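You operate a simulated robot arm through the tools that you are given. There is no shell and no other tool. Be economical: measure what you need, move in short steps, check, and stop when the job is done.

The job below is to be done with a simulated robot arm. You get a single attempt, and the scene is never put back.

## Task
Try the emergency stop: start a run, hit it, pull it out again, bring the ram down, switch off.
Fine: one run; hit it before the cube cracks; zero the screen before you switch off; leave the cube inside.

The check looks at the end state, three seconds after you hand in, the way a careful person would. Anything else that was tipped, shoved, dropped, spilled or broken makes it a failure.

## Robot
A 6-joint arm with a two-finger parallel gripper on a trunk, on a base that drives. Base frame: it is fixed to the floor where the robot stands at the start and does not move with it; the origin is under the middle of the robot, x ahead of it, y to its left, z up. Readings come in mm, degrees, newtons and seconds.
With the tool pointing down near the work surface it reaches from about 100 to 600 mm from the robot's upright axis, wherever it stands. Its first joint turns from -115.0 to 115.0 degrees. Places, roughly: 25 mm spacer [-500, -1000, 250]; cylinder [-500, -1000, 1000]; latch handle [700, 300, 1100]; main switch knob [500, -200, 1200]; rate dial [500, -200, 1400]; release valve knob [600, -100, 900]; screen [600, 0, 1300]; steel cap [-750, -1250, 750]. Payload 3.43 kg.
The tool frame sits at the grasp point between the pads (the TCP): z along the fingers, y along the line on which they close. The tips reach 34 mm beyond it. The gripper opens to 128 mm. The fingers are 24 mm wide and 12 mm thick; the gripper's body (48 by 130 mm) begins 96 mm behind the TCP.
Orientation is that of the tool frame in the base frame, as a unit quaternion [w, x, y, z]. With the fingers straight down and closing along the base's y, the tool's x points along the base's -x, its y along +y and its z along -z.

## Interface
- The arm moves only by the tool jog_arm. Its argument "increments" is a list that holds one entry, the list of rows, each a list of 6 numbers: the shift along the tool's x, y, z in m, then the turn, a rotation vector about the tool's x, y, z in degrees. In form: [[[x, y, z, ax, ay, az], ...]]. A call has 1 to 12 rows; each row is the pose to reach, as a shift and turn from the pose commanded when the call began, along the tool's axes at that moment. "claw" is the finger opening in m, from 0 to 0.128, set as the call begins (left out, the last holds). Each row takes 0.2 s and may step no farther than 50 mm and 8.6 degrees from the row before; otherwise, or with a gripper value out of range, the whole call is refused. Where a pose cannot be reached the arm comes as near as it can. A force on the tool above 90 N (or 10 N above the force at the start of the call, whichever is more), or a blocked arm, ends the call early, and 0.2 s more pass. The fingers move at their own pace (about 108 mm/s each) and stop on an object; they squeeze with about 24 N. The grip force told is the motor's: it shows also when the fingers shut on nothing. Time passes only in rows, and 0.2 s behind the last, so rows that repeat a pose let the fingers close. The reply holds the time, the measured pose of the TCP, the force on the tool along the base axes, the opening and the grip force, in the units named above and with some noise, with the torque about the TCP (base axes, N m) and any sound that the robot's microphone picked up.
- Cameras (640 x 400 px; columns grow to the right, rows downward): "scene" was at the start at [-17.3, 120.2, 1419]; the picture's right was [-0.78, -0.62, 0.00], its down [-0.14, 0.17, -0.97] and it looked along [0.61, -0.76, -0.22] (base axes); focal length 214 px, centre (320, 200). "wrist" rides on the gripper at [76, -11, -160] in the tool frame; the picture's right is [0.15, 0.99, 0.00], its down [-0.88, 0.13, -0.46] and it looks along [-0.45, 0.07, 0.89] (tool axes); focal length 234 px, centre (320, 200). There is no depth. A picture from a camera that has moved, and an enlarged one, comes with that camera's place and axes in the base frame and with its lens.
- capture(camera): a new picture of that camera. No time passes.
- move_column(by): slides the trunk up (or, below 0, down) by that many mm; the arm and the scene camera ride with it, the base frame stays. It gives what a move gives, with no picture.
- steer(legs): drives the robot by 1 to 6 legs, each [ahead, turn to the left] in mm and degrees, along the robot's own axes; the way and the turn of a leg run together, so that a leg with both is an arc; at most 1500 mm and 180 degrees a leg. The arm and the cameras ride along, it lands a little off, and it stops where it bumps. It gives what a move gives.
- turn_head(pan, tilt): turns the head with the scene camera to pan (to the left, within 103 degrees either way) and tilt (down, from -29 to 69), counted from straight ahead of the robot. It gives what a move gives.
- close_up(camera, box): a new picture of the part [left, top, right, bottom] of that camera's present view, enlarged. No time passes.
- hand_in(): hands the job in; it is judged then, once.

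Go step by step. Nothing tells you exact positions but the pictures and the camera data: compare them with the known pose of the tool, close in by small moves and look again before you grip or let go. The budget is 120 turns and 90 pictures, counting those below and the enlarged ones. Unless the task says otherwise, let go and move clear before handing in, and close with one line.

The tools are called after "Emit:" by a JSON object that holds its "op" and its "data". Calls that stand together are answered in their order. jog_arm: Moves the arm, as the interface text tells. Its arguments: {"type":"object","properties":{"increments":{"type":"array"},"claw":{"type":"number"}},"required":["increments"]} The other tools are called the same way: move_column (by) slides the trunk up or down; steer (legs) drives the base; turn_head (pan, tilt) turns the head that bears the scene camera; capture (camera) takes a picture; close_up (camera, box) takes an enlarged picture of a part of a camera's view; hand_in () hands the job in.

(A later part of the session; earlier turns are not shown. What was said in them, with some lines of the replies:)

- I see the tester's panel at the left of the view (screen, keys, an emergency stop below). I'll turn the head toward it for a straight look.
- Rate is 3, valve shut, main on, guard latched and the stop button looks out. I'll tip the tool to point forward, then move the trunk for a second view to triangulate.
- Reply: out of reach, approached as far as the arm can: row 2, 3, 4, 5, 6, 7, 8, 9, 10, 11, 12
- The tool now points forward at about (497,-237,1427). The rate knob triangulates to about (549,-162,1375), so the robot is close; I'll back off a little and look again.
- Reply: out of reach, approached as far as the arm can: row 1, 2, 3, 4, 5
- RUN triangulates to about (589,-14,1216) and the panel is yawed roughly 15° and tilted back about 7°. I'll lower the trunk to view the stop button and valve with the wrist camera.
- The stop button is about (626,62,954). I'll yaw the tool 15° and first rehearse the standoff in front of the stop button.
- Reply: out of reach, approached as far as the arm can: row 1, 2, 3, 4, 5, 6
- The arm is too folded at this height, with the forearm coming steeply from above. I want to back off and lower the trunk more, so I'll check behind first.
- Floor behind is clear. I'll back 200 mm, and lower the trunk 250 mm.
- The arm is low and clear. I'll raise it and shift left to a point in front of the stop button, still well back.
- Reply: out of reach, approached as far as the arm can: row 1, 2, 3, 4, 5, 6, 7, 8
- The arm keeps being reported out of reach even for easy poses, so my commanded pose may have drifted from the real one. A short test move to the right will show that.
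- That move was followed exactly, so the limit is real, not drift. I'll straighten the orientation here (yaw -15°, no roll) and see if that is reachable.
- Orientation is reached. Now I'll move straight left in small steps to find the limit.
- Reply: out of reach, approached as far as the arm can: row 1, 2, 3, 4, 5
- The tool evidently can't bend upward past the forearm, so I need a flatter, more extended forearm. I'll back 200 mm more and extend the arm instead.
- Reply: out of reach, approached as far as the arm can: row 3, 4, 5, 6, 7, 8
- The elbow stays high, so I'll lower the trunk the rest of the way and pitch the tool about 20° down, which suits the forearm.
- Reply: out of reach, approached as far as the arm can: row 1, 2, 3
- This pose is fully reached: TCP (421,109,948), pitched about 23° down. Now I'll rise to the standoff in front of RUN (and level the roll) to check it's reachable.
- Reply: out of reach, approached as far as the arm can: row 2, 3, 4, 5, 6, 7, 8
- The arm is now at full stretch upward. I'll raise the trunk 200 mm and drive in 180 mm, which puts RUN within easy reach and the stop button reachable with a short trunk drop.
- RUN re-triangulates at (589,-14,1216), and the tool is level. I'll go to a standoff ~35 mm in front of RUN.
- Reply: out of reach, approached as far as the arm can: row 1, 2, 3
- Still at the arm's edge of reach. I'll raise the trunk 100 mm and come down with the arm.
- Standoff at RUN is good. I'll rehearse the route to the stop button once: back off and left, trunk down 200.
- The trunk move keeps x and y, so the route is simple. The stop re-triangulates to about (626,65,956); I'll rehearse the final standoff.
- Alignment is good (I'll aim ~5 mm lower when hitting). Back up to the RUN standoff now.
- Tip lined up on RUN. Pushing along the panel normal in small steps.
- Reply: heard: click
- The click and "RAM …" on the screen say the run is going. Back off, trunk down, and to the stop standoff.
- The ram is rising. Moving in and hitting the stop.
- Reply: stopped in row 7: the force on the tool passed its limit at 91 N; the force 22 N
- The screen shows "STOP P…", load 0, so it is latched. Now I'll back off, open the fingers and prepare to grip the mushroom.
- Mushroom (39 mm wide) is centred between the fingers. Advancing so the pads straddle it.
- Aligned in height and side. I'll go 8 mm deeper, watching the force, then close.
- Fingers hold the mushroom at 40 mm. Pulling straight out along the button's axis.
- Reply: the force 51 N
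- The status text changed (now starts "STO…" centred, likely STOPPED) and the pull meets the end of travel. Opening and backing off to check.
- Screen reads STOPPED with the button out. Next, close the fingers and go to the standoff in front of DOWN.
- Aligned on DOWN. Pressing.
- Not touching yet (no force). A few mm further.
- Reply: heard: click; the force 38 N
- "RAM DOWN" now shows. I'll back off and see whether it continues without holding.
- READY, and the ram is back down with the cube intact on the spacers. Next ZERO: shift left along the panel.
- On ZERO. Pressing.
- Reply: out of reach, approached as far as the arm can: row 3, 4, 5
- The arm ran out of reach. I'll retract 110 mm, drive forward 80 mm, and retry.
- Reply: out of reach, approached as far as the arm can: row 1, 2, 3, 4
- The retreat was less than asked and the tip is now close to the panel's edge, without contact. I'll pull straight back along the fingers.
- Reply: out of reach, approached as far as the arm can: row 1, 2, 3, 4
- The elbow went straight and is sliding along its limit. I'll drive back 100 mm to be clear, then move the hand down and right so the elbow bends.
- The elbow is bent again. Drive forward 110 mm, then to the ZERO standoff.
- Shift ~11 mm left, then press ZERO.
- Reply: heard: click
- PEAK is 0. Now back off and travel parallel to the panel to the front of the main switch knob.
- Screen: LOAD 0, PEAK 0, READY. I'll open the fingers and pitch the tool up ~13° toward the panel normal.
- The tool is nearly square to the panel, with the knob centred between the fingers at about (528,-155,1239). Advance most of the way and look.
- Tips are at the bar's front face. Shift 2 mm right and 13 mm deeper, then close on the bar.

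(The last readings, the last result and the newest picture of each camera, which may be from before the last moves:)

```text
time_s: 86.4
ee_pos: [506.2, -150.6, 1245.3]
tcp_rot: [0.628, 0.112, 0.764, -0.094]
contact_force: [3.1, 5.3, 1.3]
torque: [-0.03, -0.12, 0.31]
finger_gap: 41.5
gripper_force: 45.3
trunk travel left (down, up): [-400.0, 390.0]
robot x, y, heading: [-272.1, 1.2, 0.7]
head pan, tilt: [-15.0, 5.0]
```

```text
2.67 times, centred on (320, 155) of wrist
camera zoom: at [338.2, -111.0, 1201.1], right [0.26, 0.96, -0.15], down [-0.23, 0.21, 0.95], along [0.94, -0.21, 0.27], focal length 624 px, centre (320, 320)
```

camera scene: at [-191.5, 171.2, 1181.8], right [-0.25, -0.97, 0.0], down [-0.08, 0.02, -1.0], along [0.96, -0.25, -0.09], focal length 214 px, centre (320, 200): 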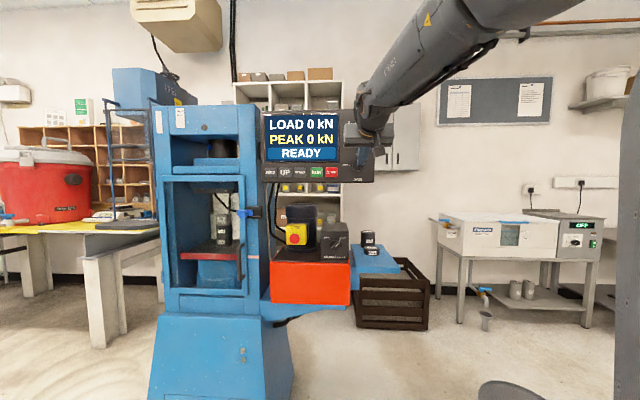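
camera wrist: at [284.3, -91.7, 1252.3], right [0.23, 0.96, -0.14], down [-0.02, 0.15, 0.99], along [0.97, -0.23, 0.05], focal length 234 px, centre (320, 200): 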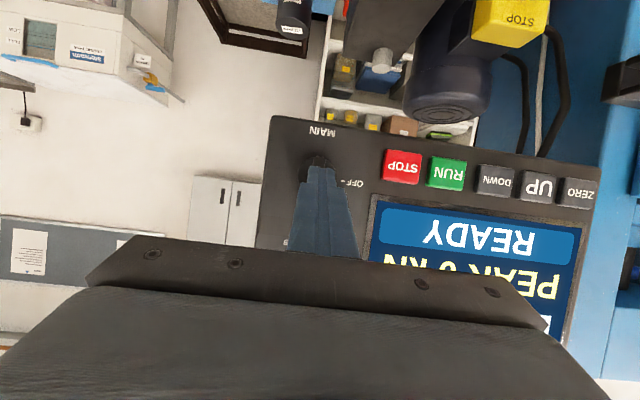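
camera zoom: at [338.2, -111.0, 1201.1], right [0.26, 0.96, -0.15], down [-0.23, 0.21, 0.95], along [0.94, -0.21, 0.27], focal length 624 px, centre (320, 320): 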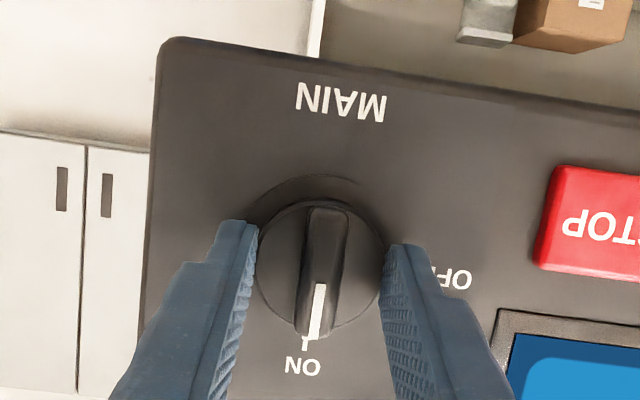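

The fingers closed on the round knob body (41.5 mm), which is centred and should turn with friction. Turning counter-clockwise toward OFF.

Emit:
{"op": "jog_arm", "data": {"increments": [[[0, 0, 0, 0, 0, -8.3], [0, 0, 0, 0, 0, -16.6], [0, 0, 0, 0, 0, -24.9], [0, 0, 0, 0, 0, -33.2], [0, 0, 0, 0, 0, -41.5], [0, 0, 0, 0, 0, -49.8]]]}}

Emit:
{"op": "close_up", "data": {"camera": "wrist", "box": [200, 80, 440, 230]}}

```text
time_s: 87.8
ee_pos: [506.4, -151.4, 1246.2]
tcp_rot: [0.53, -0.22, 0.74, -0.35]
contact_force: [-13.0, 7.4, -3.6]
torque: [0.35, 0.97, -0.83]
finger_gap: 42.4
gripper_force: 45.3
trunk travel left (down, up): [-400.0, 390.0]
robot x, y, heading: [-271.7, 1.8, 0.7]
head pan, tilt: [-15.0, 5.0]
```

```text
2.67 times, centred on (320, 155) of wrist
camera zoom: at [328.4, -165.6, 1237.3], right [0.0, 0.55, -0.84], down [-0.12, 0.83, 0.54], along [0.99, 0.1, 0.06], focal length 624 px, centre (320, 320)
```

zoom: 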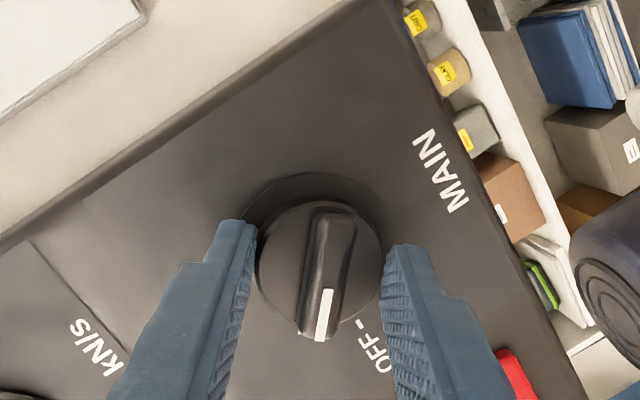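

The knob turns with the fingers and is over halfway to OFF. Continue the rest.

Emit:
{"op": "jog_arm", "data": {"increments": [[[0, 0, 0, 0, 0, -8.3], [0, 0, 0, 0, 0, -16.6], [0, 0, 0, 0, 0, -24.9], [0, 0, 0, 0, 0, -33.2], [0, 0, 0, 0, 0, -41]]]}}

Emit:
{"op": "close_up", "data": {"camera": "wrist", "box": [200, 80, 440, 230]}}

Emit:
{"op": "close_up", "data": {"camera": "scene", "box": [240, 90, 420, 200]}}

```text
time_s: 88.8
ee_pos: [502.0, -150.7, 1251.6]
tcp_rot: [0.439, -0.385, 0.652, -0.484]
contact_force: [-25.1, 0.7, 3.2]
torque: [-0.27, -0.49, -1.26]
finger_gap: 29.0
gripper_force: 45.5
out of reach, approached as far as the arm can: row 2, 3, 4
trunk travel left (down, up): [-400.0, 390.0]
robot x, y, heading: [-270.6, -1.0, 0.3]
head pan, tilt: [-15.0, 5.0]
stopped in row 4: the force on the tool passed its limit at 91 N (the readings are from after the stop); the commanded pose is now the measured one
```

```text
2.67 times, centred on (320, 155) of wrist
camera zoom: at [327.2, -177.1, 1270.7], right [-0.12, 0.1, -0.99], down [-0.16, 0.98, 0.12], along [0.98, 0.17, -0.11], focal length 624 px, centre (320, 320)
```

zoom: 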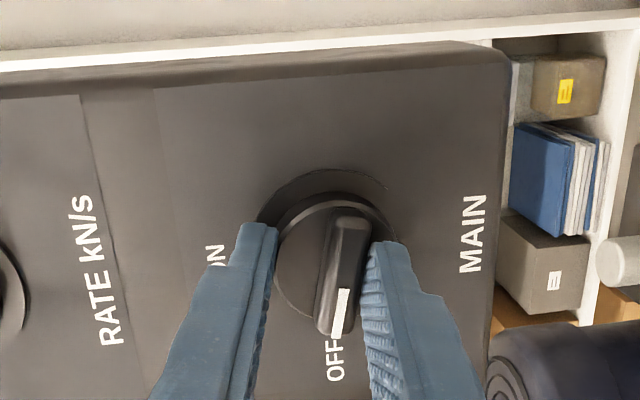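

```text
3.56 times, centred on (330, 145) of scene
camera zoom: at [-192.3, 171.0, 1181.5], right [-0.25, -0.97, 0.0], down [-0.08, 0.02, -1.0], along [0.96, -0.25, -0.09], focal length 763 px, centre (284, 396)
```

zoom: 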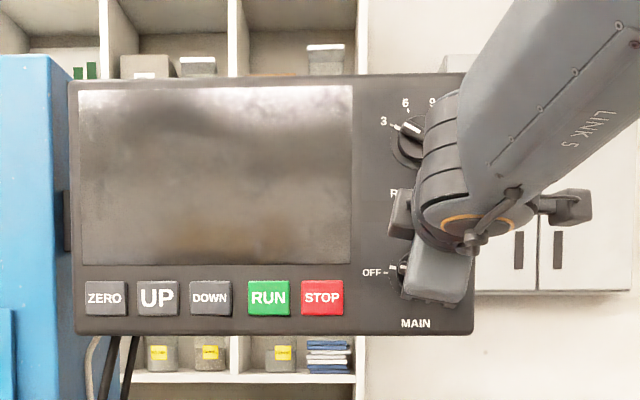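

The screen is dark and the knob points to OFF. Open and back straight out.

Emit:
{"op": "jog_arm", "data": {"increments": [[[0, 0, 0, 0, 0, 0], [0, 0, 0, 0, 0, 0]]], "claw": 0.055}}

Emit:
{"op": "jog_arm", "data": {"increments": [[[0, 0, -0.04, 0, 0, 0], [0, 0, -0.08, 0, 0, 0], [0, 0, -0.12, 0, 0, 0], [0, 0, -0.12, 0, 0, 0]]]}}

Emit:
{"op": "capture", "data": {"camera": "wrist"}}

Emit:
{"op": "capture", "data": {"camera": "scene"}}

```text
time_s: 89.3
ee_pos: [505.6, -151.1, 1247.9]
tcp_rot: [0.438, -0.389, 0.652, -0.482]
contact_force: [0.2, 0.3, 0.9]
torque: [-0.05, 0.02, -0.01]
finger_gap: 55.0
gripper_force: 0.0
trunk travel left (down, up): [-400.0, 390.0]
robot x, y, heading: [-271.3, 0.5, 0.5]
head pan, tilt: [-15.0, 5.0]
```

```text
time_s: 90.3
ee_pos: [403.4, -114.8, 1252.5]
tcp_rot: [0.441, -0.385, 0.649, -0.485]
contact_force: [0.3, -0.1, -1.0]
torque: [-0.01, -0.01, -0.01]
finger_gap: 55.0
gripper_force: 0.2
out of reach, approached as far as the arm can: row 2, 3, 4
trunk travel left (down, up): [-400.0, 390.0]
robot x, y, heading: [-273.5, 2.1, 0.2]
head pan, tilt: [-15.0, 5.0]
```

```text
17 pictures are left
camera wrist: at [229.2, -140.5, 1268.8], right [-0.12, 0.09, -0.99], down [-0.16, 0.98, 0.11], along [0.98, 0.17, -0.1], focal length 234 px, centre (320, 200)
```

wrist: 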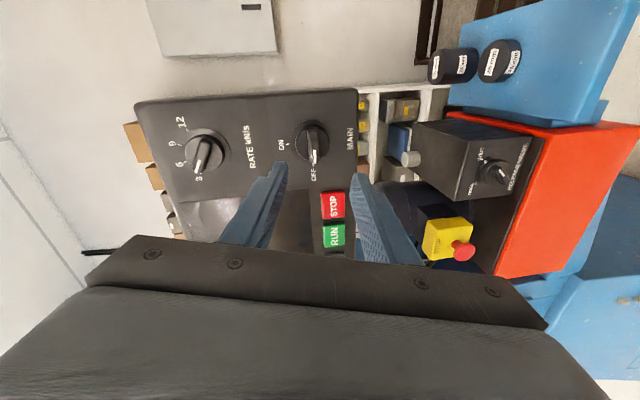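

```text
16 pictures are left
camera scene: at [-190.6, 171.0, 1181.8], right [-0.25, -0.97, 0.0], down [-0.08, 0.02, -1.0], along [0.96, -0.25, -0.09], focal length 214 px, centre (320, 200)
```

scene: 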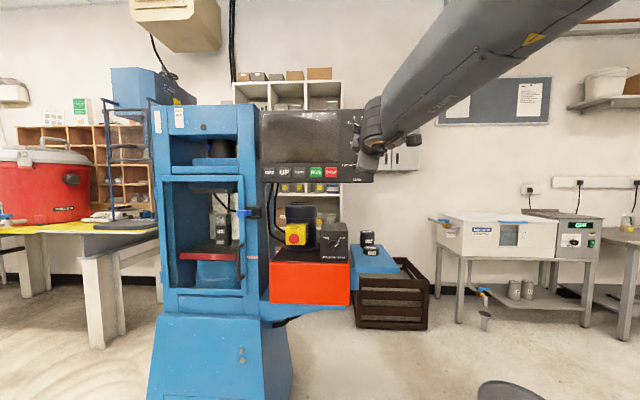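

Emit:
{"op": "close_up", "data": {"camera": "wrist", "box": [280, 100, 360, 200]}}

Emit:
{"op": "close_up", "data": {"camera": "wrist", "box": [400, 120, 540, 280]}}

Emit:
{"op": "close_up", "data": {"camera": "scene", "box": [160, 160, 280, 300]}}

```text
4.00 times, centred on (320, 150) of wrist
camera zoom: at [229.2, -140.5, 1268.8], right [-0.12, 0.09, -0.99], down [-0.16, 0.98, 0.11], along [0.98, 0.17, -0.1], focal length 937 px, centre (320, 400)
```

zoom: 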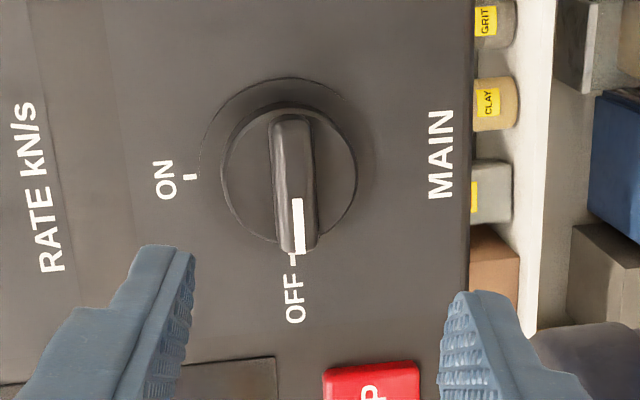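

```text
2.50 times, centred on (470, 200) of wrist
camera zoom: at [229.2, -140.5, 1268.8], right [-0.12, 0.09, -0.99], down [-0.16, 0.98, 0.11], along [0.98, 0.17, -0.1], focal length 585 px, centre (-55, 200)
```

zoom: 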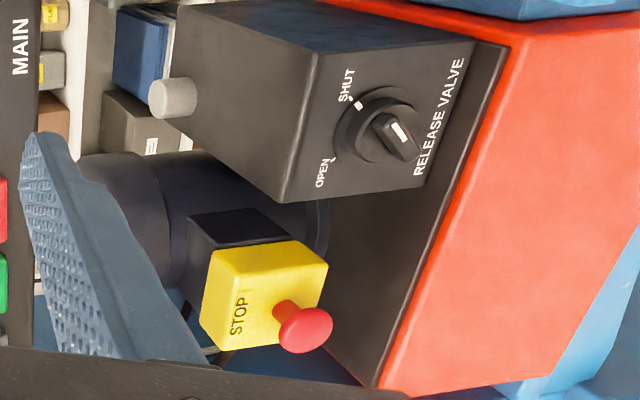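

```text
2.86 times, centred on (220, 230) of scene
camera zoom: at [-190.6, 171.0, 1181.8], right [-0.25, -0.97, 0.0], down [-0.08, 0.02, -1.0], along [0.96, -0.25, -0.09], focal length 613 px, centre (606, 114)
```

zoom: 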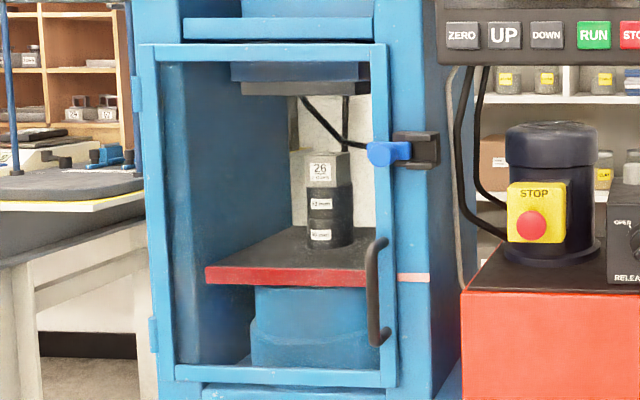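

The knob is at OFF and the screen is dark. The stop button is out, the ram is down on its mark with the intact cube inside and the guard shut, and the gripper is clear. Handing in.

Emit:
{"op": "hand_in", "data": {}}

```text
The job is handed in.
```

The emergency stop was tried in one run: I hit it while the ram was still rising at 0 kN, then pulled it out, brought the ram down, zeroed the screen and switched off, with the intact cube left inside.
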